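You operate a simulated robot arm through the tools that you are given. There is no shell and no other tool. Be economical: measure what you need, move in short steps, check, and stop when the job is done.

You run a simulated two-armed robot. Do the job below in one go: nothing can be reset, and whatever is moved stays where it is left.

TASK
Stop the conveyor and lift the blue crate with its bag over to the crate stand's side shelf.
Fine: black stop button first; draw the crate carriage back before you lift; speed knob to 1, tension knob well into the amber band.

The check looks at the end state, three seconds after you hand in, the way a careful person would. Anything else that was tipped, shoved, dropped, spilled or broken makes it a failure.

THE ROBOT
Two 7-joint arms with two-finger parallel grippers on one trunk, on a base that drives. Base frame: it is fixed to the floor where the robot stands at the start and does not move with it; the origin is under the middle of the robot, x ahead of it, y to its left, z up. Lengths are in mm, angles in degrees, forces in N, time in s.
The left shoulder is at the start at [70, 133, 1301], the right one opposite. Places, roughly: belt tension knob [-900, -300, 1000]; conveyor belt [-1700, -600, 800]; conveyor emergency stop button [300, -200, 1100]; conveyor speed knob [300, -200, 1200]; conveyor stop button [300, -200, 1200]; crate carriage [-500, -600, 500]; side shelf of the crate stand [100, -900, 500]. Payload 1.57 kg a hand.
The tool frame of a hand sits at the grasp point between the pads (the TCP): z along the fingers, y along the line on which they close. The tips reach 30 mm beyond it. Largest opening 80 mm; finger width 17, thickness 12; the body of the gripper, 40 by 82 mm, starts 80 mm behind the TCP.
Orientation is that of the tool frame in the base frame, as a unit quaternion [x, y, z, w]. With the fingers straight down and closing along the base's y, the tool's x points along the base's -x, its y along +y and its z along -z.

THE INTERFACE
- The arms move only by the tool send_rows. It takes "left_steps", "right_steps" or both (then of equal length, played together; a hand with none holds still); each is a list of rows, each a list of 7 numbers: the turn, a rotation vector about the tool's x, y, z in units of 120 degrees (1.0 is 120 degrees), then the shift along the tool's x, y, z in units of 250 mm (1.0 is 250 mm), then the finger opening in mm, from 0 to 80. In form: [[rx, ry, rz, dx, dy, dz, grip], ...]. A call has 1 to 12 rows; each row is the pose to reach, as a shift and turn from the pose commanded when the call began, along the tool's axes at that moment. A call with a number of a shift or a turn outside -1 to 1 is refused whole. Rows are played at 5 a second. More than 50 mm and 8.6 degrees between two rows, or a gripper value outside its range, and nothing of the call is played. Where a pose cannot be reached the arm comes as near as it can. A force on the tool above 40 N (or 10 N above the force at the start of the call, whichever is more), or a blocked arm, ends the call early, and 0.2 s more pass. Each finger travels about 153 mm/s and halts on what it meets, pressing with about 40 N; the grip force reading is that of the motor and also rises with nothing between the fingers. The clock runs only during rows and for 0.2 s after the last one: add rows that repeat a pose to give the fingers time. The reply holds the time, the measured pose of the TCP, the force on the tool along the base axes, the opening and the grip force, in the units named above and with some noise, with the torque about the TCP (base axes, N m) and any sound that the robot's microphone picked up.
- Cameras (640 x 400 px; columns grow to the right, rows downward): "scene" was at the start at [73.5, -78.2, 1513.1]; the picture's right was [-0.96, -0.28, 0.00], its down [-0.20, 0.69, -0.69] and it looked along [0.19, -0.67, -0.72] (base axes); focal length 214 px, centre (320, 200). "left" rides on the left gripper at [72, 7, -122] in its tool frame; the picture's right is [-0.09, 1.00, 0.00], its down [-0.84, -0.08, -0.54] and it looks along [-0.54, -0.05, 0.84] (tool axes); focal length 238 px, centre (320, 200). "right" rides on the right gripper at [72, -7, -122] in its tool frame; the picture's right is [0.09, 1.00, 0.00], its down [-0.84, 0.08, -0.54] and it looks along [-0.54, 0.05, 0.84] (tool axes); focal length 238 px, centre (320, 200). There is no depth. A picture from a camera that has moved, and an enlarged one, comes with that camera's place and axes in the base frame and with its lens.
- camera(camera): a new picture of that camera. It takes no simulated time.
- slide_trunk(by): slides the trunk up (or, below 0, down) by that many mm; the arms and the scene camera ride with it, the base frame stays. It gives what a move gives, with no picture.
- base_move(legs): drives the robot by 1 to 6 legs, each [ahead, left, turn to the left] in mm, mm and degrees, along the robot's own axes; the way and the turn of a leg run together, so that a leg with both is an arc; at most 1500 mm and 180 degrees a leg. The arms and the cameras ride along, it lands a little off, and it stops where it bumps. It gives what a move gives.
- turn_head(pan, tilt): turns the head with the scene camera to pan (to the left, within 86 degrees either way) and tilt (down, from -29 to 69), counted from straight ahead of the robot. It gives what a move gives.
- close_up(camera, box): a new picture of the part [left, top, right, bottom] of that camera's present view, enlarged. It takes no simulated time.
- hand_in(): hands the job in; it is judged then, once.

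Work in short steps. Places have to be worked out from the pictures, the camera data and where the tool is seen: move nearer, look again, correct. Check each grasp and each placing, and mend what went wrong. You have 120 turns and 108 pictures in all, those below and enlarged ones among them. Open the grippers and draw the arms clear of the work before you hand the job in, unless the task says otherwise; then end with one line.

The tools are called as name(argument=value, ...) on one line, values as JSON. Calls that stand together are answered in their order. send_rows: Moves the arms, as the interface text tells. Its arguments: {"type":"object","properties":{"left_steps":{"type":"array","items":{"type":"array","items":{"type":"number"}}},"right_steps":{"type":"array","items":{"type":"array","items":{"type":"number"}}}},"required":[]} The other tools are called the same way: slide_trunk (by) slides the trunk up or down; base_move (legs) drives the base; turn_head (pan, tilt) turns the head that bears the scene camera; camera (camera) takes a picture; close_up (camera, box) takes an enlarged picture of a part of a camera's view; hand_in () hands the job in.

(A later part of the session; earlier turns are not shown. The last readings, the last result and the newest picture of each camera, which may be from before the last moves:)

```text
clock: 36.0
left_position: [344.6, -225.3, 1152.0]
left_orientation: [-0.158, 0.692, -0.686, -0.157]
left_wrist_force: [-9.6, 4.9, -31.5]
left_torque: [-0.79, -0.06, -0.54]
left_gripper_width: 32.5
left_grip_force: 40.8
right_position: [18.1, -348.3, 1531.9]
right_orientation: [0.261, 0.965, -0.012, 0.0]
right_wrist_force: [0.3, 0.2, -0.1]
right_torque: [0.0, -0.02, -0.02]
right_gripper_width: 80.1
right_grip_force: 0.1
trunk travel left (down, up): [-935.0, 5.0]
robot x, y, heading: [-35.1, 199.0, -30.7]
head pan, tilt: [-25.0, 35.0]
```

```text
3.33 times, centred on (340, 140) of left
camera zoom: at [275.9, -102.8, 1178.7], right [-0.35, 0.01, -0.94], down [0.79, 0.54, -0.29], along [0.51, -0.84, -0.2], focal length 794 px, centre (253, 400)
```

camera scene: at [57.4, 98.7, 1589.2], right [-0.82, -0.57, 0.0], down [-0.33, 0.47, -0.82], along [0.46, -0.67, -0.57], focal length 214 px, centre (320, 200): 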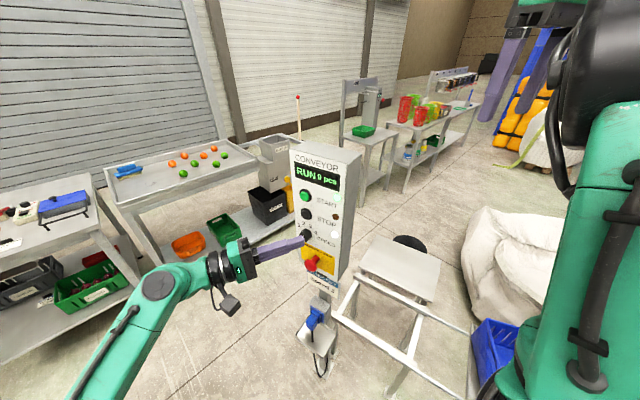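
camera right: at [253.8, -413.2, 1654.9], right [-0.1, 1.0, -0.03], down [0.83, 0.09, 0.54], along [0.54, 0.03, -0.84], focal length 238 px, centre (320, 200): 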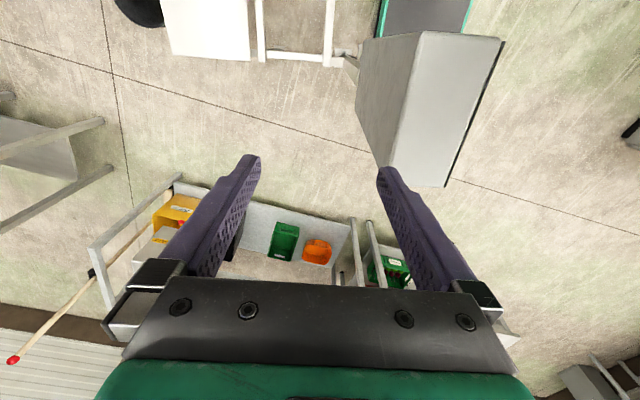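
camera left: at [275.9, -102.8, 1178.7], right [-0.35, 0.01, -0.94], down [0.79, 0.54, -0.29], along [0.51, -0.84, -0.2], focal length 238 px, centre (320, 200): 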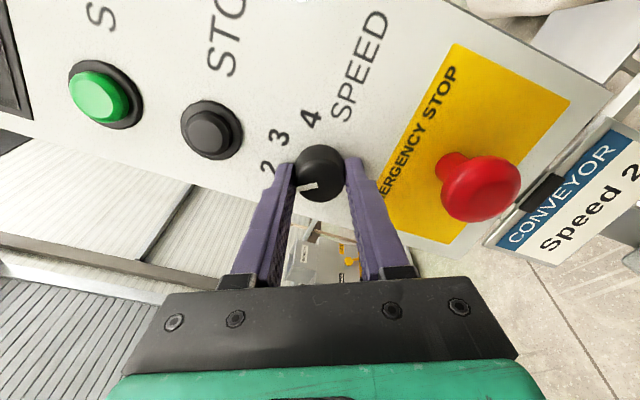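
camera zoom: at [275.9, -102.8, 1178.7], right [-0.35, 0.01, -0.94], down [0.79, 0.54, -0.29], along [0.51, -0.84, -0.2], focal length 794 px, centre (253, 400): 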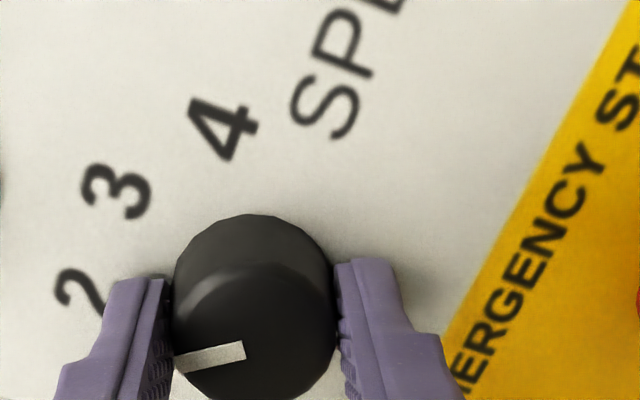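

The pointer measures about 36° toward +x, which fits the 55° turn from -17°. I'll turn it the remaining 24° to reach 1 at 60°.

send_rows(left_steps=[[0, 0, -0.05, 0, -0.006, 0, 20], [0, 0, -0.1, 0, -0.006, 0, 20], [0, 0, -0.15, 0, -0.006, 0, 20], [0, 0, -0.2, 0, -0.006, 0, 20], [0, 0, -0.2, 0, -0.006, 0, 20]])

close_up(camera="left", box=[260, 80, 420, 200])

```text
clock: 37.2
left_position: [350.0, -217.1, 1145.8]
left_orientation: [-0.295, 0.658, -0.636, -0.274]
left_wrist_force: [-25.0, -28.0, 14.4]
left_torque: [-0.69, -0.11, 0.21]
left_gripper_width: 32.1
left_grip_force: 40.5
right_position: [5.6, -355.4, 1530.1]
right_orientation: [0.262, 0.965, -0.009, 0.004]
right_wrist_force: [0.0, -0.9, 0.1]
right_torque: [-0.04, 0.02, 0.04]
right_gripper_width: 79.8
right_grip_force: 0.0
trunk travel left (down, up): [-935.0, 5.0]
robot x, y, heading: [-37.1, 197.3, -30.5]
head pan, tilt: [-25.0, 35.0]
```

```text
3.33 times, centred on (340, 140) of left
camera zoom: at [294.2, -98.3, 1198.8], right [-0.67, 0.02, -0.74], down [0.61, 0.57, -0.54], along [0.41, -0.82, -0.4], focal length 794 px, centre (253, 400)
```

zoom: 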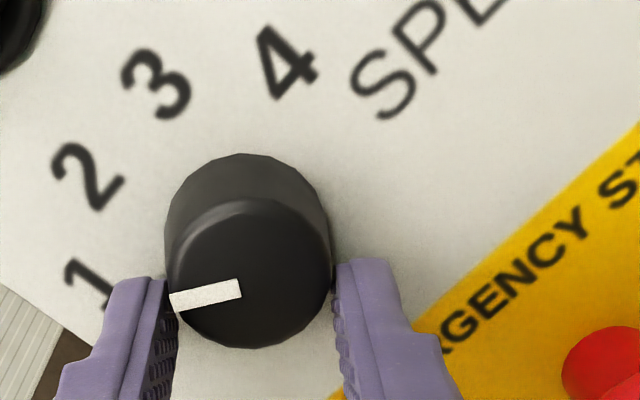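

The pointer is about at 1, at roughly 54 to 58°. I'll release and back off to check it properly.

send_rows(left_steps=[[0, 0, 0, 0, 0, 0, 45], [0, 0, 0, 0, 0, 0, 60], [0, 0, 0, 0, 0, -0.1, 60], [0, 0, 0, 0, 0, -0.25, 60], [0, 0, 0, 0, 0, -0.35, 60]])

close_up(camera="left", box=[220, 40, 420, 190])

```text
clock: 38.4
left_position: [345.1, -134.5, 1158.8]
left_orientation: [0.296, -0.641, 0.643, 0.296]
left_wrist_force: [-1.0, -1.1, 0.4]
left_torque: [0.01, -0.01, 0.02]
left_gripper_width: 59.9
left_grip_force: 0.0
right_position: [18.4, -345.0, 1532.8]
right_orientation: [0.261, 0.965, -0.014, 0.0]
right_wrist_force: [0.9, 0.3, 0.4]
right_torque: [-0.01, 0.04, 0.05]
right_gripper_width: 80.2
right_grip_force: 0.1
trunk travel left (down, up): [-935.0, 5.0]
robot x, y, heading: [-38.5, 198.3, -30.3]
head pan, tilt: [-25.0, 35.0]
```

```text
2.67 times, centred on (320, 115) of left
camera zoom: at [292.7, -12.6, 1210.4], right [-0.7, 0.0, -0.72], down [0.6, 0.54, -0.59], along [0.39, -0.84, -0.38], focal length 636 px, centre (320, 427)
```

zoom: 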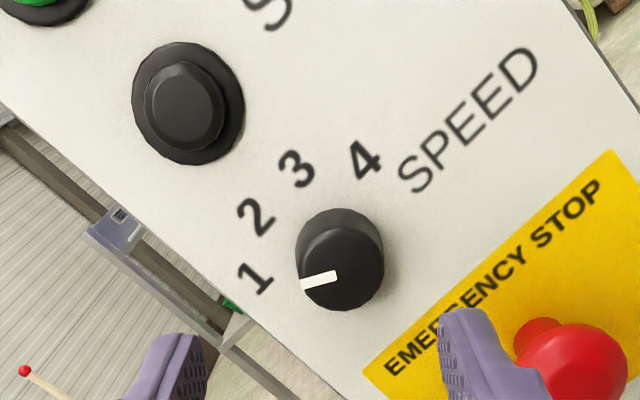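

The pointer now measures 60.5°, so the speed knob is on 1. I'll retract the left hand and look toward the conveyor and crate.

send_rows(left_steps=[[0, 0, 0.06, 0, 0, -0.18, 60], [0, 0, 0.12, 0, 0, -0.36, 60], [0, 0, 0.18, 0, 0, -0.54, 60], [0, 0, 0.24, 0, 0, -0.72, 60], [0, 0, 0.3, 0, 0, -0.85, 60], [0, 0, 0.36, 0, 0, -0.85, 60], [0, 0, 0.41, 0, 0, -0.85, 60]])

turn_head(pan=-86, tilt=30)

camera(camera="scene")

camera(camera="right")

```text
clock: 40.0
left_position: [342.4, 76.5, 1158.1]
left_orientation: [0.001, -0.707, 0.707, 0.0]
left_wrist_force: [-0.6, 0.9, 0.6]
left_torque: [-0.01, -0.03, -0.01]
left_gripper_width: 59.8
left_grip_force: 0.1
right_position: [17.7, -347.1, 1532.2]
right_orientation: [0.262, 0.965, -0.012, 0.0]
right_wrist_force: [0.6, 0.7, -0.3]
right_torque: [0.01, -0.01, -0.01]
right_gripper_width: 80.2
right_grip_force: 0.1
trunk travel left (down, up): [-935.0, 5.0]
robot x, y, heading: [-37.2, 195.8, -30.5]
head pan, tilt: [-25.0, 35.0]
```

```text
clock: 41.4
left_position: [342.4, 76.4, 1158.0]
left_orientation: [0.002, -0.707, 0.707, 0.001]
left_wrist_force: [-0.2, 0.0, -0.5]
left_torque: [0.0, -0.03, 0.0]
left_gripper_width: 59.9
left_grip_force: 0.1
right_position: [18.7, -346.0, 1532.9]
right_orientation: [0.263, 0.965, -0.012, 0.0]
right_wrist_force: [-0.7, 0.5, 0.6]
right_torque: [0.0, 0.01, -0.03]
right_gripper_width: 79.9
right_grip_force: 0.1
trunk travel left (down, up): [-935.0, 5.0]
robot x, y, heading: [-39.1, 199.7, -30.4]
head pan, tilt: [-85.9, 30.0]
```

```text
70 pictures are left
camera scene: at [-33.9, 90.9, 1597.2], right [-0.9, 0.44, 0.0], down [0.22, 0.45, -0.87], along [-0.38, -0.78, -0.5], focal length 214 px, centre (320, 200)
```

scene: 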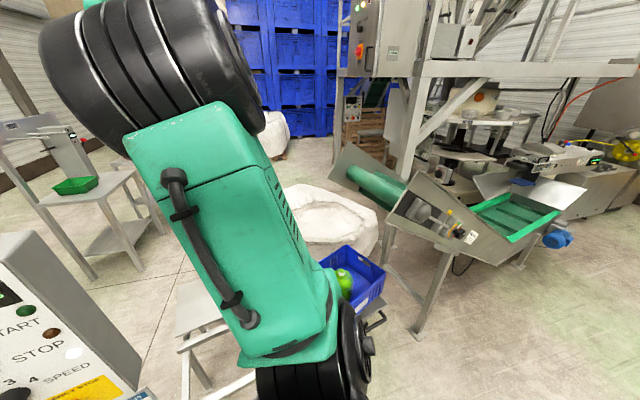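

```text
69 pictures are left
camera right: at [-47.3, -312.6, 1654.1], right [0.42, 0.91, -0.02], down [0.76, -0.34, 0.55], along [0.49, -0.25, -0.84], focal length 238 px, centre (320, 200)
```

right: 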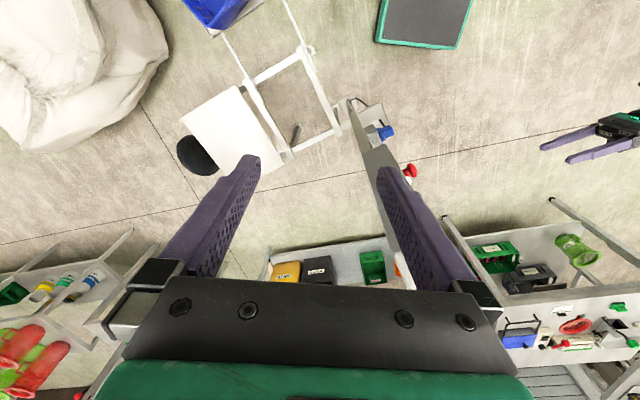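

I'll turn to face -y, back off slightly, and drive toward the conveyor end with the tension knob.

base_move(legs=[[0, 0, -60], [-100, 0, 0], [0, -500, 0]])

turn_head(pan=-20, tilt=40)

camera(camera="scene")

```text
clock: 47.7
left_position: [-461.6, -94.8, 1158.3]
left_orientation: [0.346, 0.617, -0.616, -0.348]
left_wrist_force: [-0.2, -0.2, -1.2]
left_torque: [-0.01, 0.03, -0.01]
left_gripper_width: 60.2
left_grip_force: 0.0
right_position: [-990.1, -35.9, 1533.4]
right_orientation: [0.703, 0.711, -0.011, -0.007]
right_wrist_force: [0.7, -0.2, 0.4]
right_torque: [-0.02, 0.02, -0.05]
right_gripper_width: 79.9
right_grip_force: 0.0
trunk travel left (down, up): [-935.0, 5.0]
robot x, y, heading: [-554.9, 291.9, -89.4]
head pan, tilt: [-85.9, 30.0]
```

```text
clock: 49.1
left_position: [-461.5, -95.6, 1157.8]
left_orientation: [0.346, 0.616, -0.616, -0.348]
left_wrist_force: [0.9, -0.4, -0.8]
left_torque: [0.01, 0.02, -0.03]
left_gripper_width: 60.0
left_grip_force: 0.1
right_position: [-993.4, -34.7, 1533.1]
right_orientation: [0.702, 0.712, -0.011, -0.005]
right_wrist_force: [-0.1, -0.2, 0.7]
right_torque: [0.0, 0.02, -0.03]
right_gripper_width: 80.0
right_grip_force: 0.1
trunk travel left (down, up): [-935.0, 5.0]
robot x, y, heading: [-556.0, 294.8, -89.5]
head pan, tilt: [-20.0, 40.0]
```

```text
68 pictures are left
camera scene: at [-582.0, 163.1, 1581.8], right [-0.94, 0.33, 0.0], down [0.21, 0.61, -0.77], along [-0.26, -0.72, -0.64], focal length 214 px, centre (320, 200)
```

scene: 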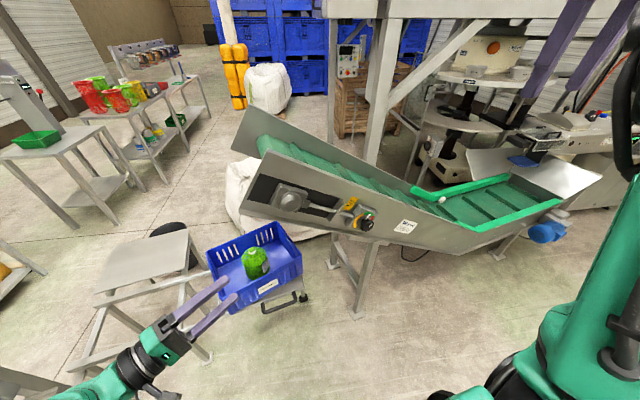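

Now everything is in view: stand, crate on a carriage with a handle, and the conveyor with its tension knob. I'll enlarge both.

close_up(camera="scene", box=[320, 180, 430, 260])

close_up(camera="scene", box=[70, 200, 330, 370])

```text
5.00 times, centred on (375, 220) of scene
camera zoom: at [-582.0, 163.1, 1581.8], right [-0.94, 0.33, 0.0], down [0.21, 0.61, -0.77], along [-0.26, -0.72, -0.64], focal length 1072 px, centre (45, 100)
```

zoom: 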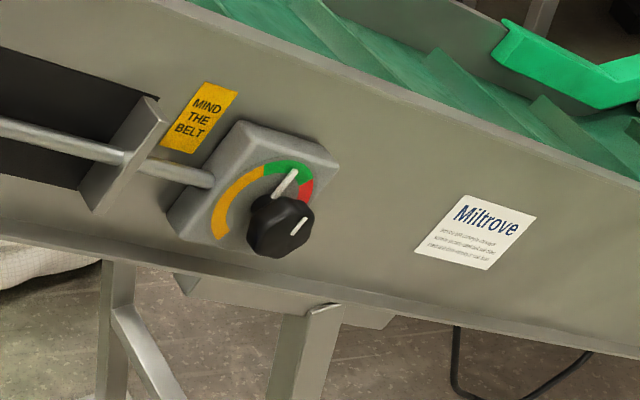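

```text
2.35 times, centred on (200, 285) of scene
camera zoom: at [-582.0, 163.1, 1581.8], right [-0.94, 0.33, 0.0], down [0.21, 0.61, -0.77], along [-0.26, -0.72, -0.64], focal length 505 px, centre (602, 0)
```

zoom: 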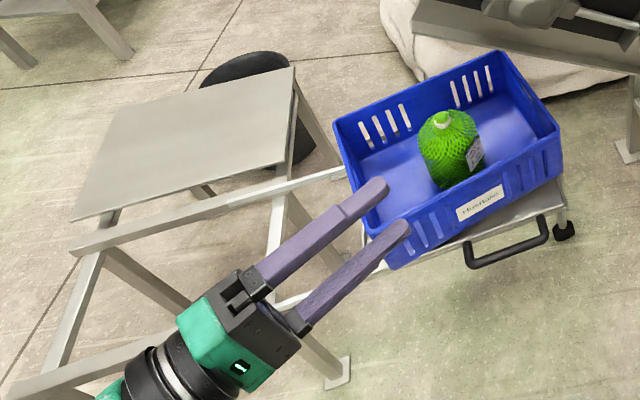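

Triangulated tension knob: about (-995,-320,953), facing +y. I'll drive right 270 mm and lower the trunk 250 mm, so the right arm can work there.

base_move(legs=[[0, -270, -0.5]])

slide_trunk(by=-250)

send_rows(right_steps=[[0, -0.06, 0, 0, 0.1, 0.04, 60], [0, -0.12, 0, 0, 0.2, 0.08, 60], [0, -0.18, 0, 0, 0.3, 0.12, 60], [0, -0.24, 0, 0, 0.4, 0.16, 60], [0, -0.31, 0, 0, 0.5, 0.2, 60], [0, -0.38, 0, 0, 0.6, 0.24, 60], [0, -0.45, 0, 0, 0.7, 0.28, 60], [0, -0.52, 0, 0, 0.8, 0.34, 60], [0, -0.58, 0, 0, 0.9, 0.4, 60], [0, -0.64, 0, 0, 1.0, 0.46, 60], [0, -0.7, 0, 0, 1.0, 0.52, 60], [0, -0.75, 0, 0, 1.0, 0.58, 60]])

turn_head(pan=-30, tilt=40)

camera(camera="scene")

camera(camera="right")

```text
clock: 51.0
left_position: [-726.0, -96.1, 1157.4]
left_orientation: [0.347, 0.615, -0.614, -0.352]
left_wrist_force: [-0.1, 0.0, 0.0]
left_torque: [-0.01, -0.01, 0.0]
left_gripper_width: 60.0
left_grip_force: 0.2
right_position: [-1255.6, -32.0, 1533.8]
right_orientation: [0.706, 0.708, -0.012, -0.007]
right_wrist_force: [0.1, -0.4, -0.4]
right_torque: [0.01, 0.06, -0.01]
right_gripper_width: 79.8
right_grip_force: 0.0
trunk travel left (down, up): [-935.0, 5.0]
robot x, y, heading: [-819.1, 291.9, -90.1]
head pan, tilt: [-20.0, 40.0]
```

```text
clock: 53.6
left_position: [-729.2, -96.3, 907.3]
left_orientation: [0.348, 0.615, -0.614, -0.351]
left_wrist_force: [0.2, 0.1, -0.3]
left_torque: [0.03, -0.01, -0.05]
left_gripper_width: 60.3
left_grip_force: 0.0
right_position: [-1259.2, -32.8, 1283.8]
right_orientation: [0.706, 0.708, -0.011, -0.006]
right_wrist_force: [1.0, -0.1, 0.6]
right_torque: [0.01, 0.01, 0.01]
right_gripper_width: 79.9
right_grip_force: 0.0
trunk travel left (down, up): [-685.0, 255.0]
robot x, y, heading: [-818.8, 295.5, -90.1]
head pan, tilt: [-20.0, 40.0]
```

```text
clock: 56.2
left_position: [-728.8, -95.5, 907.4]
left_orientation: [-0.35, -0.614, 0.614, 0.351]
left_wrist_force: [0.1, -0.2, 0.2]
left_torque: [-0.01, 0.0, 0.01]
left_gripper_width: 60.1
left_grip_force: 0.1
right_position: [-1154.9, -185.7, 1183.6]
right_orientation: [0.501, 0.516, -0.497, 0.487]
right_wrist_force: [-0.2, 0.0, 0.1]
right_torque: [0.02, -0.04, -0.02]
right_gripper_width: 59.9
right_grip_force: 0.1
right hand out of reach, approached as far as the arm can: row 3, 4, 5, 6, 7, 8, 9, 10, 11, 12
trunk travel left (down, up): [-685.0, 255.0]
robot x, y, heading: [-817.4, 290.6, -90.2]
head pan, tilt: [-20.0, 40.0]
```

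```text
clock: 56.9
left_position: [-728.6, -97.6, 908.2]
left_orientation: [0.348, 0.616, -0.614, -0.35]
left_wrist_force: [-0.1, -0.2, -0.1]
left_torque: [0.03, 0.02, 0.02]
left_gripper_width: 60.1
left_grip_force: 0.0
right_position: [-1154.1, -184.8, 1186.4]
right_orientation: [0.499, 0.515, -0.498, 0.488]
right_wrist_force: [-0.1, -0.3, 0.1]
right_torque: [0.01, 0.01, 0.0]
right_gripper_width: 60.2
right_grip_force: 0.1
trunk travel left (down, up): [-685.0, 255.0]
robot x, y, heading: [-824.6, 289.3, -90.0]
head pan, tilt: [-30.0, 40.0]
```

```text
65 pictures are left
camera scene: at [-860.0, 169.6, 1329.0], right [-0.86, 0.51, 0.0], down [0.34, 0.57, -0.74], along [-0.38, -0.64, -0.67], focal length 214 px, centre (320, 200)
```

scene: 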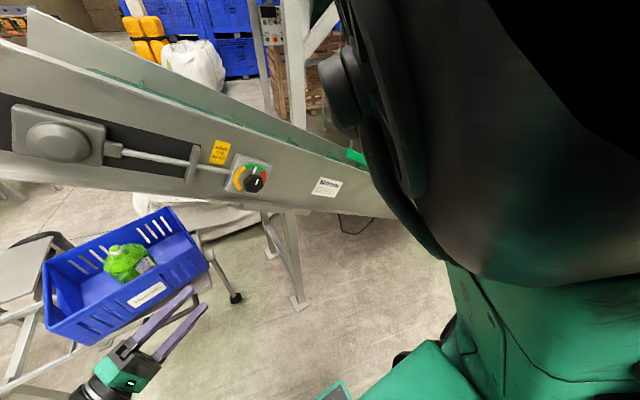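

```text
64 pictures are left
camera right: at [-1163.5, -60.9, 1117.3], right [0.99, 0.01, -0.12], down [0.1, 0.52, 0.85], along [0.07, -0.85, 0.51], focal length 238 px, centre (320, 200)
```

right: 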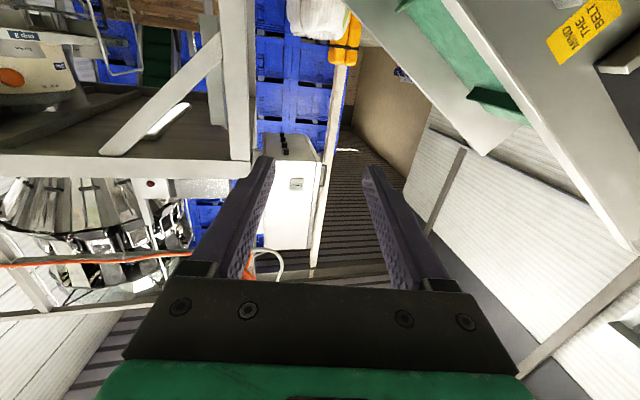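

A second triangulation from two sharp views puts the tension knob nearer (-928,-241,1050). I'll move the right hand in front of it at a safe distance.

send_rows(right_steps=[[0, 0, 0, 0.06, 0.1, -0.06, 60], [0, 0, 0, 0.12, 0.22, -0.12, 60], [0, 0, 0, 0.2, 0.35, -0.12, 60], [0, 0, 0, 0.28, 0.48, -0.12, 60], [0, 0, 0, 0.36, 0.6, -0.12, 60], [0, 0, 0, 0.44, 0.75, -0.12, 60], [0, 0, 0, 0.5, 0.88, -0.12, 60], [0, 0, 0, 0.5, 0.9, -0.12, 60]])

camera(camera="right")

camera(camera="scene")

```text
clock: 58.7
left_position: [-730.0, -96.4, 906.9]
left_orientation: [0.349, 0.615, -0.614, -0.351]
left_wrist_force: [0.1, 0.5, 0.0]
left_torque: [0.0, 0.01, 0.01]
left_gripper_width: 60.2
left_grip_force: 0.0
right_position: [-1163.9, -181.9, 1117.8]
right_orientation: [-0.499, -0.492, 0.508, -0.501]
right_wrist_force: [-0.1, -0.3, -0.7]
right_torque: [-0.03, 0.05, -0.01]
right_gripper_width: 59.8
right_grip_force: 0.1
right hand out of reach, approached as far as the arm can: row 1, 2, 3, 4, 5, 6, 7, 8
trunk travel left (down, up): [-685.0, 255.0]
robot x, y, heading: [-819.1, 294.5, -90.2]
head pan, tilt: [-30.0, 40.0]
```

```text
63 pictures are left
camera right: at [-1169.6, -62.0, 1043.0], right [1.0, -0.02, -0.09], down [0.08, 0.56, 0.83], along [0.04, -0.83, 0.55], focal length 238 px, centre (320, 200)
```

right: 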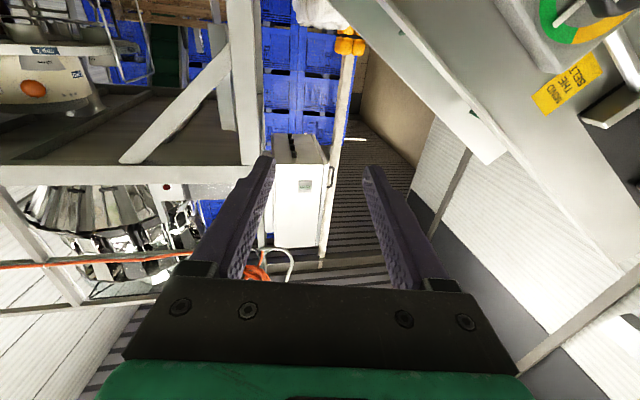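

```text
62 pictures are left
camera scene: at [-860.0, 167.8, 1331.8], right [-0.87, 0.5, 0.0], down [0.32, 0.56, -0.77], along [-0.38, -0.66, -0.64], focal length 214 px, centre (320, 200)
```

scene: 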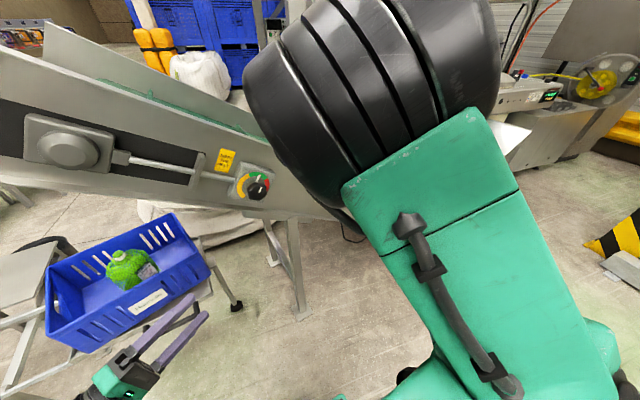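

The right arm can't come inward in this posture, so I'll use the left hand instead. I'll drive right 250 mm and then swing the left hand to point at -y.

base_move(legs=[[0, -230, 0]])

send_rows(left_steps=[[0, -0.06, 0, 0, -0.07, 0, 60], [0, -0.12, 0, 0, -0.14, 0, 60], [0, -0.18, 0, 0, -0.21, 0, 60], [0, -0.24, 0, 0, -0.28, 0, 60], [0, -0.31, 0, 0, -0.35, 0, 60], [0, -0.38, 0, 0, -0.42, 0, 60], [0, -0.44, 0, 0, -0.49, 0, 60], [0, -0.5, 0, 0, -0.55, 0, 60]])

camera(camera="left")

turn_head(pan=0, tilt=40)

camera(camera="scene")

```text
clock: 60.4
left_position: [-958.3, -96.9, 906.6]
left_orientation: [0.347, 0.616, -0.615, -0.349]
left_wrist_force: [0.8, 0.5, 0.0]
left_torque: [-0.02, -0.01, 0.02]
left_gripper_width: 60.0
left_grip_force: 0.1
right_position: [-1392.3, -184.3, 1114.6]
right_orientation: [-0.501, -0.495, 0.504, -0.5]
right_wrist_force: [0.8, -0.1, -0.5]
right_torque: [0.04, -0.01, 0.03]
right_gripper_width: 59.9
right_grip_force: 0.0
trunk travel left (down, up): [-685.0, 255.0]
robot x, y, heading: [-1051.6, 292.1, -89.6]
head pan, tilt: [-30.0, 40.0]
```

```text
clock: 62.3
left_position: [-1051.6, -95.9, 972.6]
left_orientation: [-0.139, -0.671, 0.728, -0.013]
left_wrist_force: [0.5, 0.3, -0.2]
left_torque: [0.03, -0.03, 0.05]
left_gripper_width: 60.2
left_grip_force: 0.0
left hand out of reach, approached as far as the arm can: row 2, 3, 4, 5, 6, 7, 8
right_position: [-1397.8, -179.0, 1114.9]
right_orientation: [-0.503, -0.49, 0.505, -0.502]
right_wrist_force: [0.1, 0.8, -1.0]
right_torque: [0.04, -0.01, 0.01]
right_gripper_width: 60.1
right_grip_force: 0.1
trunk travel left (down, up): [-685.0, 255.0]
robot x, y, heading: [-1048.9, 294.5, -89.9]
head pan, tilt: [-30.0, 40.0]
stopped in row 8 (left hand): the arm was blocked; the commanded pose is now the measured one
```

```text
61 pictures are left
camera left: at [-1098.6, 34.6, 943.0], right [0.29, -0.11, -0.95], down [0.89, 0.4, 0.23], along [0.35, -0.91, 0.22], focal length 238 px, centre (320, 200)
```

left: 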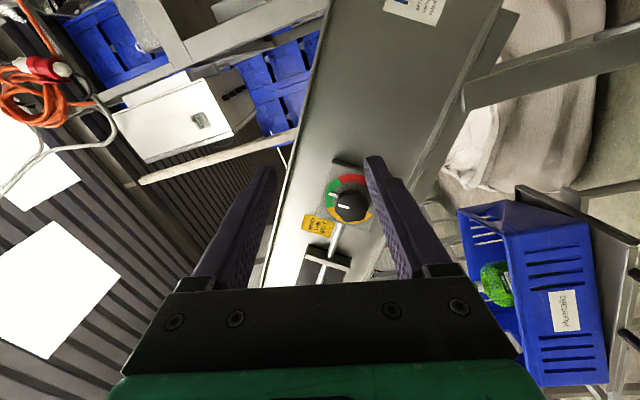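

```text
clock: 63.3
left_position: [-1052.0, -101.4, 971.1]
left_orientation: [-0.139, -0.673, 0.726, -0.013]
left_wrist_force: [0.0, -1.2, 0.5]
left_torque: [0.04, -0.01, 0.02]
left_gripper_width: 60.1
left_grip_force: 0.0
right_position: [-1394.8, -185.0, 1112.1]
right_orientation: [0.504, 0.492, -0.503, 0.501]
right_wrist_force: [0.5, 1.0, -0.1]
right_torque: [0.0, 0.01, 0.01]
right_gripper_width: 59.9
right_grip_force: 0.1
trunk travel left (down, up): [-685.0, 255.0]
robot x, y, heading: [-1050.0, 290.3, -89.7]
head pan, tilt: [0.0, 40.0]
```

```text
60 pictures are left
camera scene: at [-1047.9, 155.7, 1331.8], right [-1.0, 0.0, 0.0], down [0.0, 0.64, -0.77], along [0.0, -0.77, -0.64], focal length 214 px, centre (320, 200)
```

scene: 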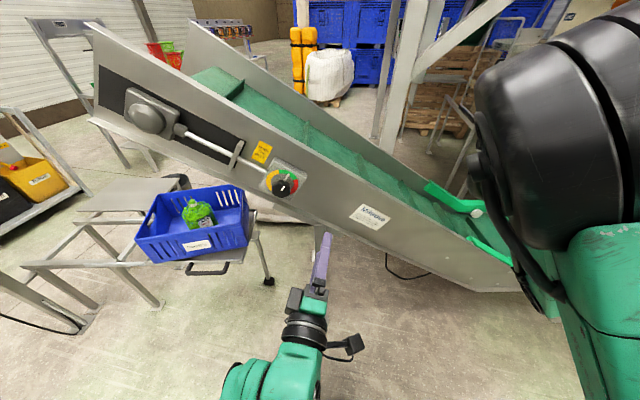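

Fresh triangulation gives the knob at about (-940,-331,986). The right hand holds the right attitude where it is, so I'll place the base to bring it opposite the knob: left 454 mm, and trunk down 129 mm.

base_move(legs=[[0, 454, 0]])

slide_trunk(by=-129)

camera(camera="right")

camera(camera="scene")

```text
clock: 66.0
left_position: [-595.7, -96.9, 969.5]
left_orientation: [-0.137, -0.673, 0.727, -0.014]
left_wrist_force: [-0.4, 0.3, 0.2]
left_torque: [0.01, 0.01, 0.03]
left_gripper_width: 60.3
left_grip_force: 0.1
right_position: [-937.8, -183.3, 1113.1]
right_orientation: [0.503, 0.493, -0.503, 0.501]
right_wrist_force: [0.5, 0.3, -0.8]
right_torque: [-0.01, 0.01, -0.04]
right_gripper_width: 59.8
right_grip_force: 0.1
trunk travel left (down, up): [-685.0, 255.0]
robot x, y, heading: [-592.9, 293.2, -89.5]
head pan, tilt: [0.0, 40.0]
```

```text
clock: 67.0
left_position: [-592.3, -61.6, 845.3]
left_orientation: [0.129, 0.744, -0.656, -0.007]
left_wrist_force: [1.0, 2.7, 0.1]
left_torque: [-0.07, -0.01, -0.03]
left_gripper_width: 60.1
left_grip_force: 0.0
right_position: [-933.3, -184.0, 1048.4]
right_orientation: [-0.502, -0.494, 0.504, -0.5]
right_wrist_force: [-0.6, 3.1, 0.8]
right_torque: [0.11, -0.03, 0.02]
right_gripper_width: 60.2
right_grip_force: 0.0
trunk travel left (down, up): [-623.0, 317.0]
robot x, y, heading: [-593.9, 293.5, -89.3]
head pan, tilt: [0.0, 40.0]
stopped: the arm was blocked; the commanded pose is now the measured one
```

```text
59 pictures are left
camera right: at [-938.7, -62.1, 975.4], right [1.0, -0.01, -0.09], down [0.08, 0.55, 0.83], along [0.04, -0.84, 0.55], focal length 238 px, centre (320, 200)
```

right: 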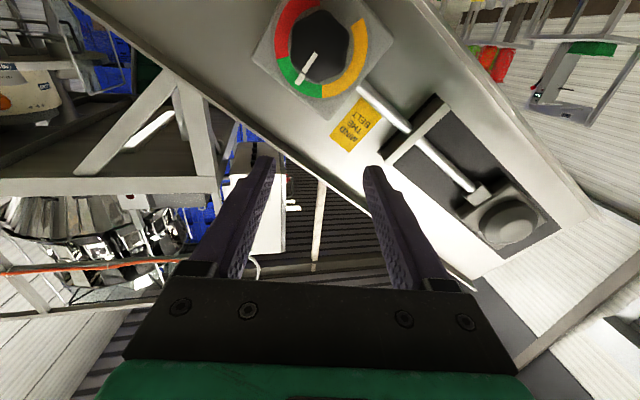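

```text
58 pictures are left
camera scene: at [-585.3, 157.9, 1266.0], right [-1.0, -0.01, 0.01], down [-0.01, 0.64, -0.77], along [0.0, -0.77, -0.64], focal length 214 px, centre (320, 200)
```

scene: 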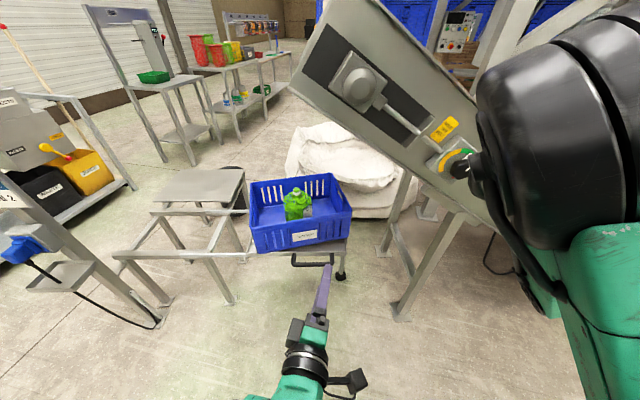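

The trunk slide was blocked, probably by the left elbow against the body. I'll lift the left hand and then lower the trunk further.

send_rows(left_steps=[[0, 0, 0, 0, -0.15, 0, 60], [0, 0, 0, 0, -0.3, 0, 60], [0, 0, 0, 0, -0.45, 0, 60], [0, 0, 0, 0, -0.6, 0, 60], [0, 0, 0, 0, -0.75, 0, 60]])

slide_trunk(by=-66)

close_up(camera="right", box=[200, 0, 440, 150])

```text
clock: 67.6
left_position: [-586.8, -57.7, 829.9]
left_orientation: [0.242, 0.75, -0.61, 0.075]
left_wrist_force: [1.6, 0.2, 0.6]
left_torque: [-0.02, -0.02, 0.01]
left_gripper_width: 59.9
left_grip_force: 0.0
left hand out of reach, approached as far as the arm can: row 1, 2, 3
right_position: [-927.3, -180.6, 1054.7]
right_orientation: [-0.5, -0.495, 0.506, -0.5]
right_wrist_force: [0.4, 0.2, 0.0]
right_torque: [0.01, -0.01, -0.03]
right_gripper_width: 60.0
right_grip_force: 0.1
trunk travel left (down, up): [-623.0, 317.0]
robot x, y, heading: [-592.4, 293.0, -89.4]
head pan, tilt: [0.0, 40.0]
stopped in row 3 (left hand): the arm was blocked; the commanded pose is now the measured one
```

```text
clock: 68.6
left_position: [-588.3, -59.0, 762.0]
left_orientation: [0.243, 0.752, -0.609, 0.072]
left_wrist_force: [0.5, -0.5, 0.4]
left_torque: [-0.01, -0.01, 0.03]
left_gripper_width: 59.9
left_grip_force: 0.0
right_position: [-927.8, -183.7, 987.1]
right_orientation: [-0.501, -0.496, 0.505, -0.498]
right_wrist_force: [-1.1, -0.2, -0.2]
right_torque: [0.05, 0.0, 0.0]
right_gripper_width: 60.0
right_grip_force: 0.0
trunk travel left (down, up): [-557.0, 383.0]
robot x, y, heading: [-592.7, 294.2, -89.3]
head pan, tilt: [0.0, 40.0]
```

```text
2.67 times, centred on (320, 75) of right
camera zoom: at [-933.3, -61.7, 914.5], right [1.0, -0.01, -0.09], down [0.08, 0.55, 0.83], along [0.04, -0.84, 0.55], focal length 636 px, centre (320, 533)
```

zoom: 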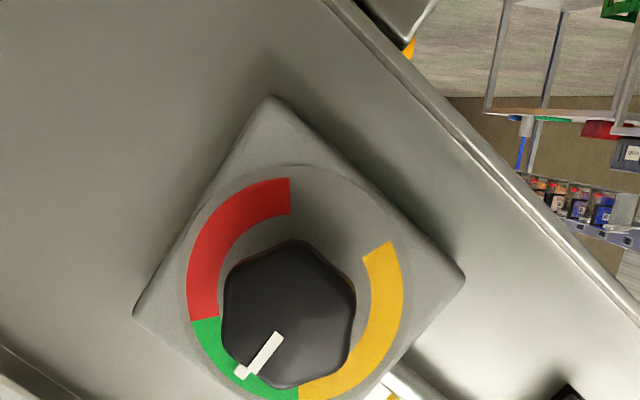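

The dial centre comes out near (-942,982) in x and z, with the pointer at -31° (mid green) and amber from about 8° to 124° toward +x. I'll pre-roll the right hand 48°, open it and centre it on the knob.

send_rows(right_steps=[[0, 0, 0.07, 0.02, -0.03, 0, 80], [0, 0, 0.14, 0.02, -0.056, 0, 80], [0, 0, 0.21, 0.02, -0.056, 0, 80], [0, 0, 0.28, 0.02, -0.056, 0, 80], [0, 0, 0.34, 0.02, -0.056, 0.1, 80], [0, 0, 0.4, 0.02, -0.056, 0.2, 80]])

camera(camera="right")

```text
clock: 70.0
left_position: [-587.6, -59.3, 764.8]
left_orientation: [0.242, 0.75, -0.611, 0.074]
left_wrist_force: [0.0, 0.6, 0.1]
left_torque: [-0.01, 0.03, 0.02]
left_gripper_width: 60.0
left_grip_force: 0.1
right_position: [-941.4, -232.7, 985.0]
right_orientation: [0.659, 0.248, -0.257, 0.662]
right_wrist_force: [-0.7, -0.2, -0.6]
right_torque: [-0.02, -0.04, -0.03]
right_gripper_width: 80.1
right_grip_force: 0.1
trunk travel left (down, up): [-557.0, 383.0]
robot x, y, heading: [-597.8, 295.4, -89.2]
head pan, tilt: [0.0, 40.0]
```

```text
56 pictures are left
camera right: at [-892.1, -111.2, 930.9], right [0.73, 0.0, 0.68], down [-0.56, 0.55, 0.61], along [-0.38, -0.83, 0.4], focal length 238 px, centre (320, 200)
```

right: 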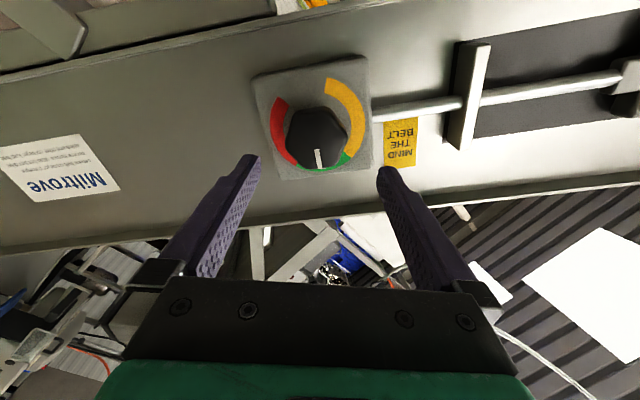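

Jaws bracket the knob well. I'll advance in steps to overlap the knob, still open.

send_rows(right_steps=[[0, 0, 0, -0.006, -0.011, 0.1, 80], [0, 0, 0, -0.006, -0.011, 0.18, 80], [0, 0, 0, -0.006, -0.011, 0.22, 80], [0, 0, 0, -0.006, -0.011, 0.26, 80]])

camera(camera="right")

camera(camera="scene")

```text
clock: 71.0
left_position: [-587.0, -57.7, 763.8]
left_orientation: [0.241, 0.752, -0.609, 0.074]
left_wrist_force: [-0.2, -0.5, 0.3]
left_torque: [0.01, -0.01, 0.01]
left_gripper_width: 59.9
left_grip_force: 0.1
right_position: [-952.7, -296.3, 988.9]
right_orientation: [0.659, 0.252, -0.256, 0.661]
right_wrist_force: [0.7, -0.4, 0.1]
right_torque: [0.01, -0.02, 0.0]
right_gripper_width: 79.9
right_grip_force: 0.1
right hand out of reach, approached as far as the arm can: row 2, 3, 4
trunk travel left (down, up): [-557.0, 383.0]
robot x, y, heading: [-590.7, 295.6, -89.6]
head pan, tilt: [0.0, 40.0]
```

```text
55 pictures are left
camera right: at [-902.9, -175.0, 934.1], right [0.74, 0.0, 0.68], down [-0.56, 0.55, 0.62], along [-0.37, -0.84, 0.4], focal length 238 px, centre (320, 200)
```

right: 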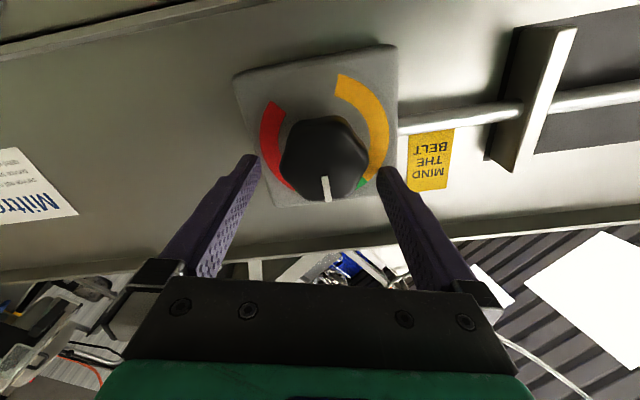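

```text
54 pictures are left
camera scene: at [-577.7, 158.9, 1204.0], right [-1.0, -0.01, 0.01], down [-0.02, 0.64, -0.77], along [0.0, -0.77, -0.64], focal length 214 px, centre (320, 200)
```

scene: 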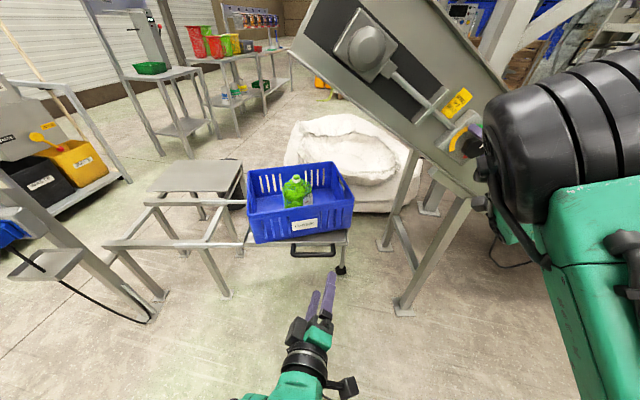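

The right arm is at its reach limit. I'll retract 90 mm, drive ahead 90 mm and look again.

send_rows(right_steps=[[0, 0, 0, 0, 0, -0.12, 80], [0, 0, 0, 0, 0, -0.24, 80], [0, 0, 0, 0, 0, -0.36, 80], [0, 0, 0, 0, 0, -0.4, 80]])

base_move(legs=[[90, 0, 0]])

camera(camera="right")

```text
clock: 72.0
left_position: [-586.8, -58.1, 763.7]
left_orientation: [0.243, 0.751, -0.609, 0.073]
left_wrist_force: [-0.3, -1.5, 0.8]
left_torque: [0.03, 0.02, 0.01]
left_gripper_width: 60.0
left_grip_force: 0.1
right_position: [-952.1, -196.7, 986.8]
right_orientation: [0.659, 0.25, -0.259, 0.661]
right_wrist_force: [-0.6, -0.5, -0.2]
right_torque: [0.02, 0.01, -0.02]
right_gripper_width: 79.9
right_grip_force: 0.1
trunk travel left (down, up): [-557.0, 383.0]
robot x, y, heading: [-597.8, 299.1, -89.5]
head pan, tilt: [0.0, 40.0]
```

```text
clock: 73.1
left_position: [-586.5, -147.1, 763.9]
left_orientation: [0.242, 0.752, -0.609, 0.074]
left_wrist_force: [0.5, 0.2, 0.2]
left_torque: [0.02, 0.03, -0.01]
left_gripper_width: 59.9
left_grip_force: 0.0
right_position: [-950.8, -284.9, 985.9]
right_orientation: [0.659, 0.248, -0.26, 0.661]
right_wrist_force: [-0.7, -0.2, 0.6]
right_torque: [0.01, 0.04, 0.0]
right_gripper_width: 80.1
right_grip_force: 0.1
trunk travel left (down, up): [-557.0, 383.0]
robot x, y, heading: [-594.0, 200.8, -89.5]
head pan, tilt: [0.0, 40.0]
```

```text
53 pictures are left
camera right: at [-900.6, -163.5, 931.6], right [0.74, 0.0, 0.68], down [-0.56, 0.55, 0.61], along [-0.38, -0.83, 0.41], focal length 238 px, centre (320, 200)
```

right: 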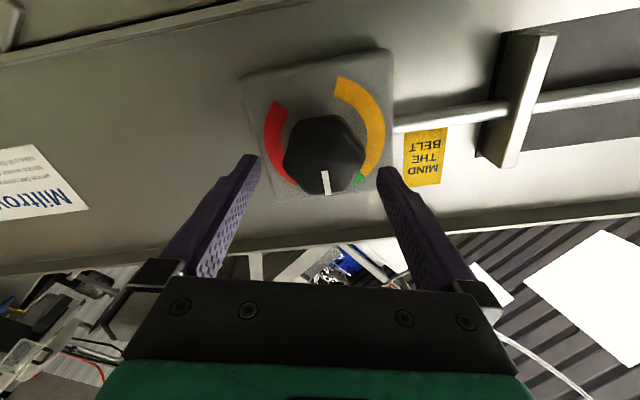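

Reach is fine now. I'll centre on the knob, advance about 20 mm gently and close.

send_rows(right_steps=[[0, 0, 0, 0.023, 0.01, 0, 80], [0, 0, 0, 0.023, 0.01, 0.03, 80], [0, 0, 0, 0.023, 0.01, 0.06, 80], [0, 0, 0, 0.023, 0.01, 0.08, 80], [0, 0, 0, 0.023, 0.01, 0.08, 65], [0, 0, 0, 0.023, 0.01, 0.08, 50], [0, 0, 0, 0.023, 0.01, 0.08, 50], [0, 0, 0, 0.023, 0.01, 0.08, 40], [0, 0, 0, 0.023, 0.01, 0.08, 40]])

camera(camera="right")

```text
clock: 75.1
left_position: [-587.1, -147.1, 763.5]
left_orientation: [0.246, 0.751, -0.608, 0.073]
left_wrist_force: [-0.1, 1.2, 0.5]
left_torque: [0.01, 0.01, -0.02]
left_gripper_width: 59.9
left_grip_force: 0.0
right_position: [-945.7, -305.8, 982.9]
right_orientation: [0.658, 0.25, -0.259, 0.662]
right_wrist_force: [2.6, -2.2, 4.3]
right_torque: [-0.93, -0.06, 1.11]
right_gripper_width: 50.4
right_grip_force: 44.7
trunk travel left (down, up): [-557.0, 383.0]
robot x, y, heading: [-594.3, 205.4, -89.4]
head pan, tilt: [0.0, 40.0]
```

```text
52 pictures are left
camera right: at [-896.5, -184.4, 929.1], right [0.74, 0.0, 0.68], down [-0.56, 0.55, 0.61], along [-0.38, -0.83, 0.41], focal length 238 px, centre (320, 200)
```

right: 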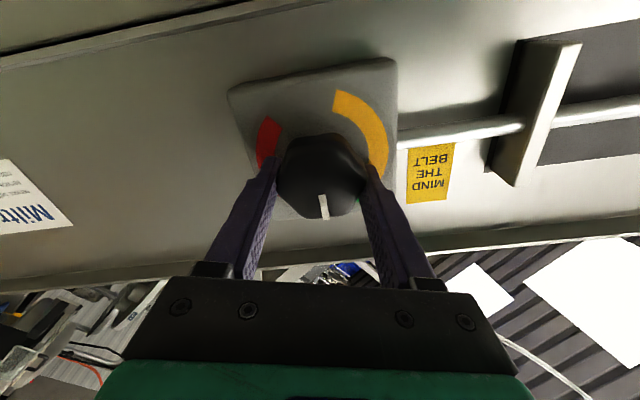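

The knob is gripped at 50 mm. I'll turn it CCW (seen from the front) by 55°, then check.

send_rows(right_steps=[[0, 0, -0.06, 0, 0, 0, 40], [0, 0, -0.12, 0, 0, 0, 40], [0, 0, -0.18, 0, 0, 0, 40], [0, 0, -0.24, 0, 0, 0, 40], [0, 0, -0.3, 0, 0, 0, 40], [0, 0, -0.36, 0, 0, 0, 40], [0, 0, -0.42, 0, 0, 0, 40], [0, 0, -0.46, 0, 0, 0, 40]])

camera(camera="right")

```text
clock: 76.9
left_position: [-586.6, -146.0, 762.9]
left_orientation: [0.243, 0.752, -0.609, 0.073]
left_wrist_force: [0.2, 0.5, -0.4]
left_torque: [-0.02, 0.02, 0.04]
left_gripper_width: 60.1
left_grip_force: 0.1
right_position: [-941.2, -305.6, 985.3]
right_orientation: [-0.462, -0.529, 0.535, -0.47]
right_wrist_force: [35.1, -8.3, 14.4]
right_torque: [-0.92, -0.22, 1.32]
right_gripper_width: 50.3
right_grip_force: 45.3
trunk travel left (down, up): [-557.0, 383.0]
robot x, y, heading: [-592.4, 206.6, -89.4]
head pan, tilt: [0.0, 40.0]
```

```text
51 pictures are left
camera right: at [-957.6, -184.1, 913.2], right [0.98, 0.0, -0.22], down [0.19, 0.55, 0.81], along [0.12, -0.83, 0.54], focal length 238 px, centre (320, 200)
```

right: 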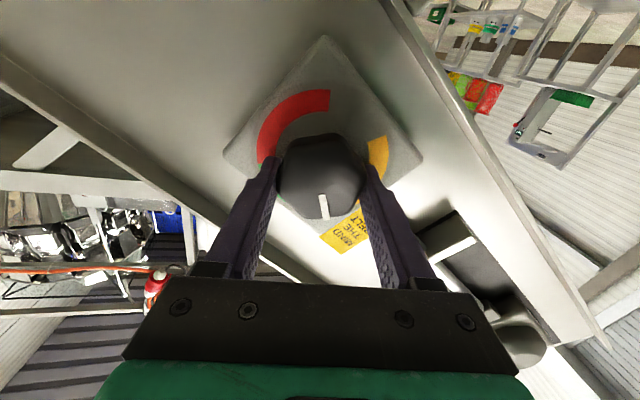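

The knob is following the hand, with the pointer now at about 24° just inside amber. I'll ease the side load and turn it another 43°.

send_rows(right_steps=[[0, 0, -0.03, -0.006, 0.016, 0, 40], [0, 0, -0.08, -0.008, 0.018, 0, 40], [0, 0, -0.13, -0.008, 0.02, 0, 40], [0, 0, -0.18, -0.008, 0.022, 0, 40], [0, 0, -0.23, -0.008, 0.024, 0, 40], [0, 0, -0.28, -0.008, 0.024, 0, 40], [0, 0, -0.33, -0.008, 0.024, 0, 40], [0, 0, -0.37, -0.008, 0.024, 0, 40]])

camera(camera="right")

```text
clock: 78.7
left_position: [-587.1, -147.2, 764.3]
left_orientation: [0.244, 0.751, -0.609, 0.074]
left_wrist_force: [-0.1, 0.1, -0.2]
left_torque: [-0.01, 0.05, 0.02]
left_gripper_width: 60.1
left_grip_force: 0.0
right_position: [-937.2, -304.4, 982.3]
right_orientation: [-0.233, -0.666, 0.67, -0.229]
right_wrist_force: [27.0, 1.8, -4.7]
right_torque: [-0.22, -0.13, 0.85]
right_gripper_width: 50.5
right_grip_force: 44.7
trunk travel left (down, up): [-557.0, 383.0]
robot x, y, heading: [-596.1, 208.7, -89.3]
head pan, tilt: [0.0, 40.0]
```

```text
50 pictures are left
camera right: at [-997.5, -182.3, 943.2], right [0.54, -0.01, -0.84], down [0.71, 0.54, 0.45], along [0.45, -0.84, 0.3], focal length 238 px, centre (320, 200)
```

right: 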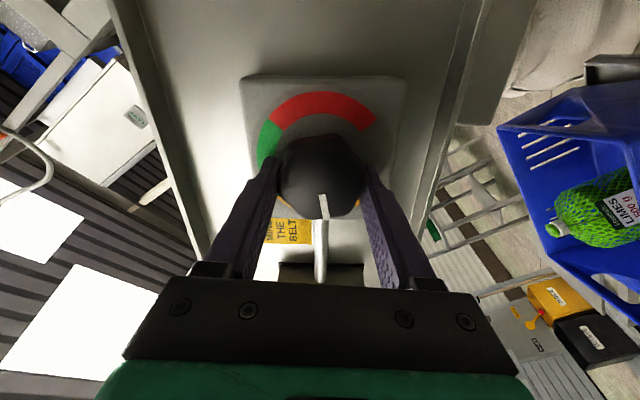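

Turned fully in amber by my estimate. I'll release, back off and check the pointer.

send_rows(right_steps=[[0, 0, 0, 0, 0, 0, 65], [0, 0, 0, 0, 0, 0, 80], [0, 0, 0, 0, 0, -0.1, 80], [0, 0, 0, 0, 0, -0.25, 80], [0, 0, 0, 0, 0, -0.4, 80]])

close_up(camera="right", box=[240, 70, 400, 190])

camera(camera="scene")

```text
clock: 79.9
left_position: [-587.9, -146.2, 764.7]
left_orientation: [0.245, 0.751, -0.609, 0.074]
left_wrist_force: [-0.8, 0.0, 0.5]
left_torque: [0.0, -0.01, -0.01]
left_gripper_width: 59.8
left_grip_force: 0.1
right_position: [-965.2, -234.8, 991.4]
right_orientation: [-0.234, -0.665, 0.671, -0.231]
right_wrist_force: [-0.3, 0.3, 0.1]
right_torque: [0.04, 0.0, -0.01]
right_gripper_width: 79.9
right_grip_force: 0.1
right hand out of reach, approached as far as the arm can: row 4, 5
trunk travel left (down, up): [-557.0, 383.0]
robot x, y, heading: [-595.7, 204.0, -89.7]
head pan, tilt: [0.0, 40.0]
```

```text
3.33 times, centred on (320, 130) of right
camera zoom: at [-1025.6, -112.8, 950.4], right [0.54, -0.01, -0.84], down [0.71, 0.54, 0.45], along [0.45, -0.84, 0.3], focal length 794 px, centre (320, 433)
```

zoom: 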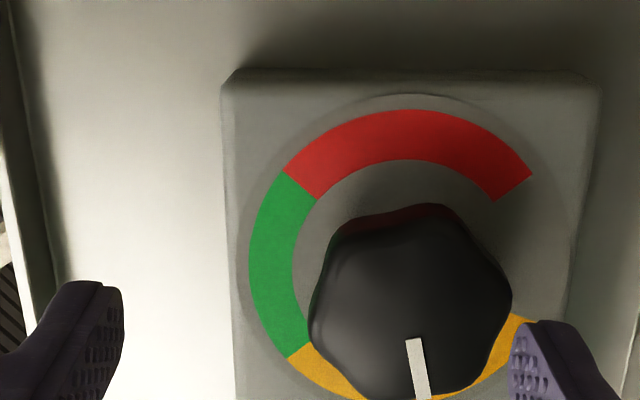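

```text
48 pictures are left
camera scene: at [-578.4, 70.2, 1204.0], right [-1.0, -0.01, 0.01], down [-0.01, 0.64, -0.77], along [0.0, -0.77, -0.64], focal length 214 px, centre (320, 200)
```

scene: 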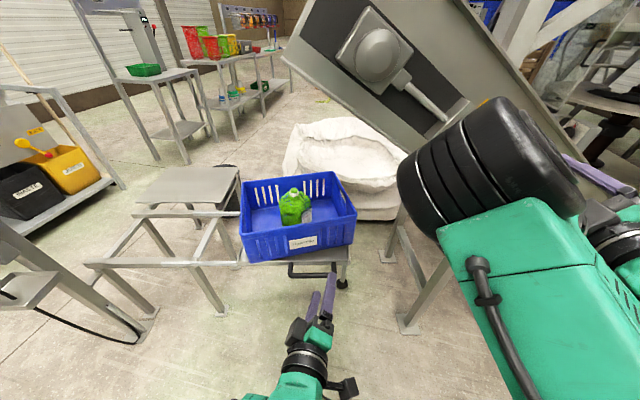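

The pointer is in the middle of the amber band. I'll drive back to get clear, unroll the right hand, and then study the crate and carriage.

base_move(legs=[[-300, 0, 0]])

send_rows(right_steps=[[0, 0, 0.07, 0, 0, 0, 80], [0, 0, 0.14, 0, 0, 0, 80], [0, 0, 0.21, 0, 0, 0, 80], [0, 0, 0.28, 0, 0, 0, 80], [0, 0, 0.35, 0, 0, 0, 80], [0, 0, 0.43, 0, 0, 0, 80]])

turn_head(pan=0, tilt=38)

camera(camera="scene")

close_up(camera="scene", box=[140, 120, 400, 290])

```text
clock: 82.0
left_position: [-589.0, 153.0, 763.1]
left_orientation: [0.243, 0.752, -0.609, 0.076]
left_wrist_force: [-0.2, 0.9, -0.7]
left_torque: [-0.02, 0.0, -0.03]
left_gripper_width: 60.2
left_grip_force: 0.0
right_position: [-967.5, 61.2, 991.1]
right_orientation: [-0.232, -0.665, 0.671, -0.232]
right_wrist_force: [-0.8, -0.8, 0.2]
right_torque: [0.01, -0.01, -0.01]
right_gripper_width: 80.1
right_grip_force: 0.0
trunk travel left (down, up): [-557.0, 383.0]
robot x, y, heading: [-598.8, 505.4, -89.0]
head pan, tilt: [0.0, 40.0]
```

```text
refused: row 6 steps farther than a row can; nothing moved
```

```text
clock: 82.6
left_position: [-589.9, 153.1, 763.1]
left_orientation: [0.244, 0.752, -0.607, 0.075]
left_wrist_force: [-0.1, 0.9, -0.6]
left_torque: [0.02, -0.01, -0.01]
left_gripper_width: 59.8
left_grip_force: 0.0
right_position: [-967.1, 59.7, 990.9]
right_orientation: [-0.232, -0.665, 0.671, -0.233]
right_wrist_force: [-0.6, 0.5, -1.0]
right_torque: [0.0, 0.01, 0.02]
right_gripper_width: 80.2
right_grip_force: 0.1
trunk travel left (down, up): [-557.0, 383.0]
robot x, y, heading: [-595.8, 507.3, -89.1]
head pan, tilt: [0.0, 38.0]
```

```text
47 pictures are left
camera scene: at [-582.3, 367.4, 1207.0], right [-1.0, -0.02, 0.01], down [-0.02, 0.62, -0.79], along [0.01, -0.79, -0.62], focal length 214 px, centre (320, 200)
```

scene: 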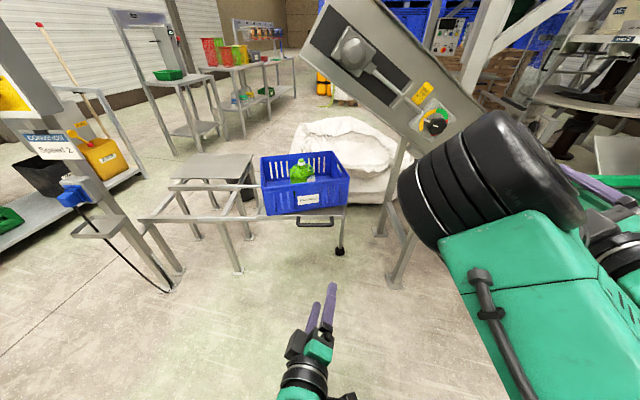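

```text
2.35 times, centred on (270, 205) of scene
camera zoom: at [-582.3, 367.4, 1207.0], right [-1.0, -0.02, 0.01], down [-0.02, 0.62, -0.79], along [0.01, -0.79, -0.62], focal length 505 px, centre (438, 188)
```

zoom: 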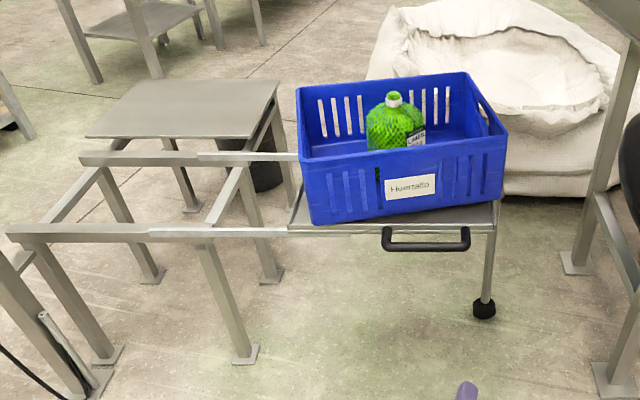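

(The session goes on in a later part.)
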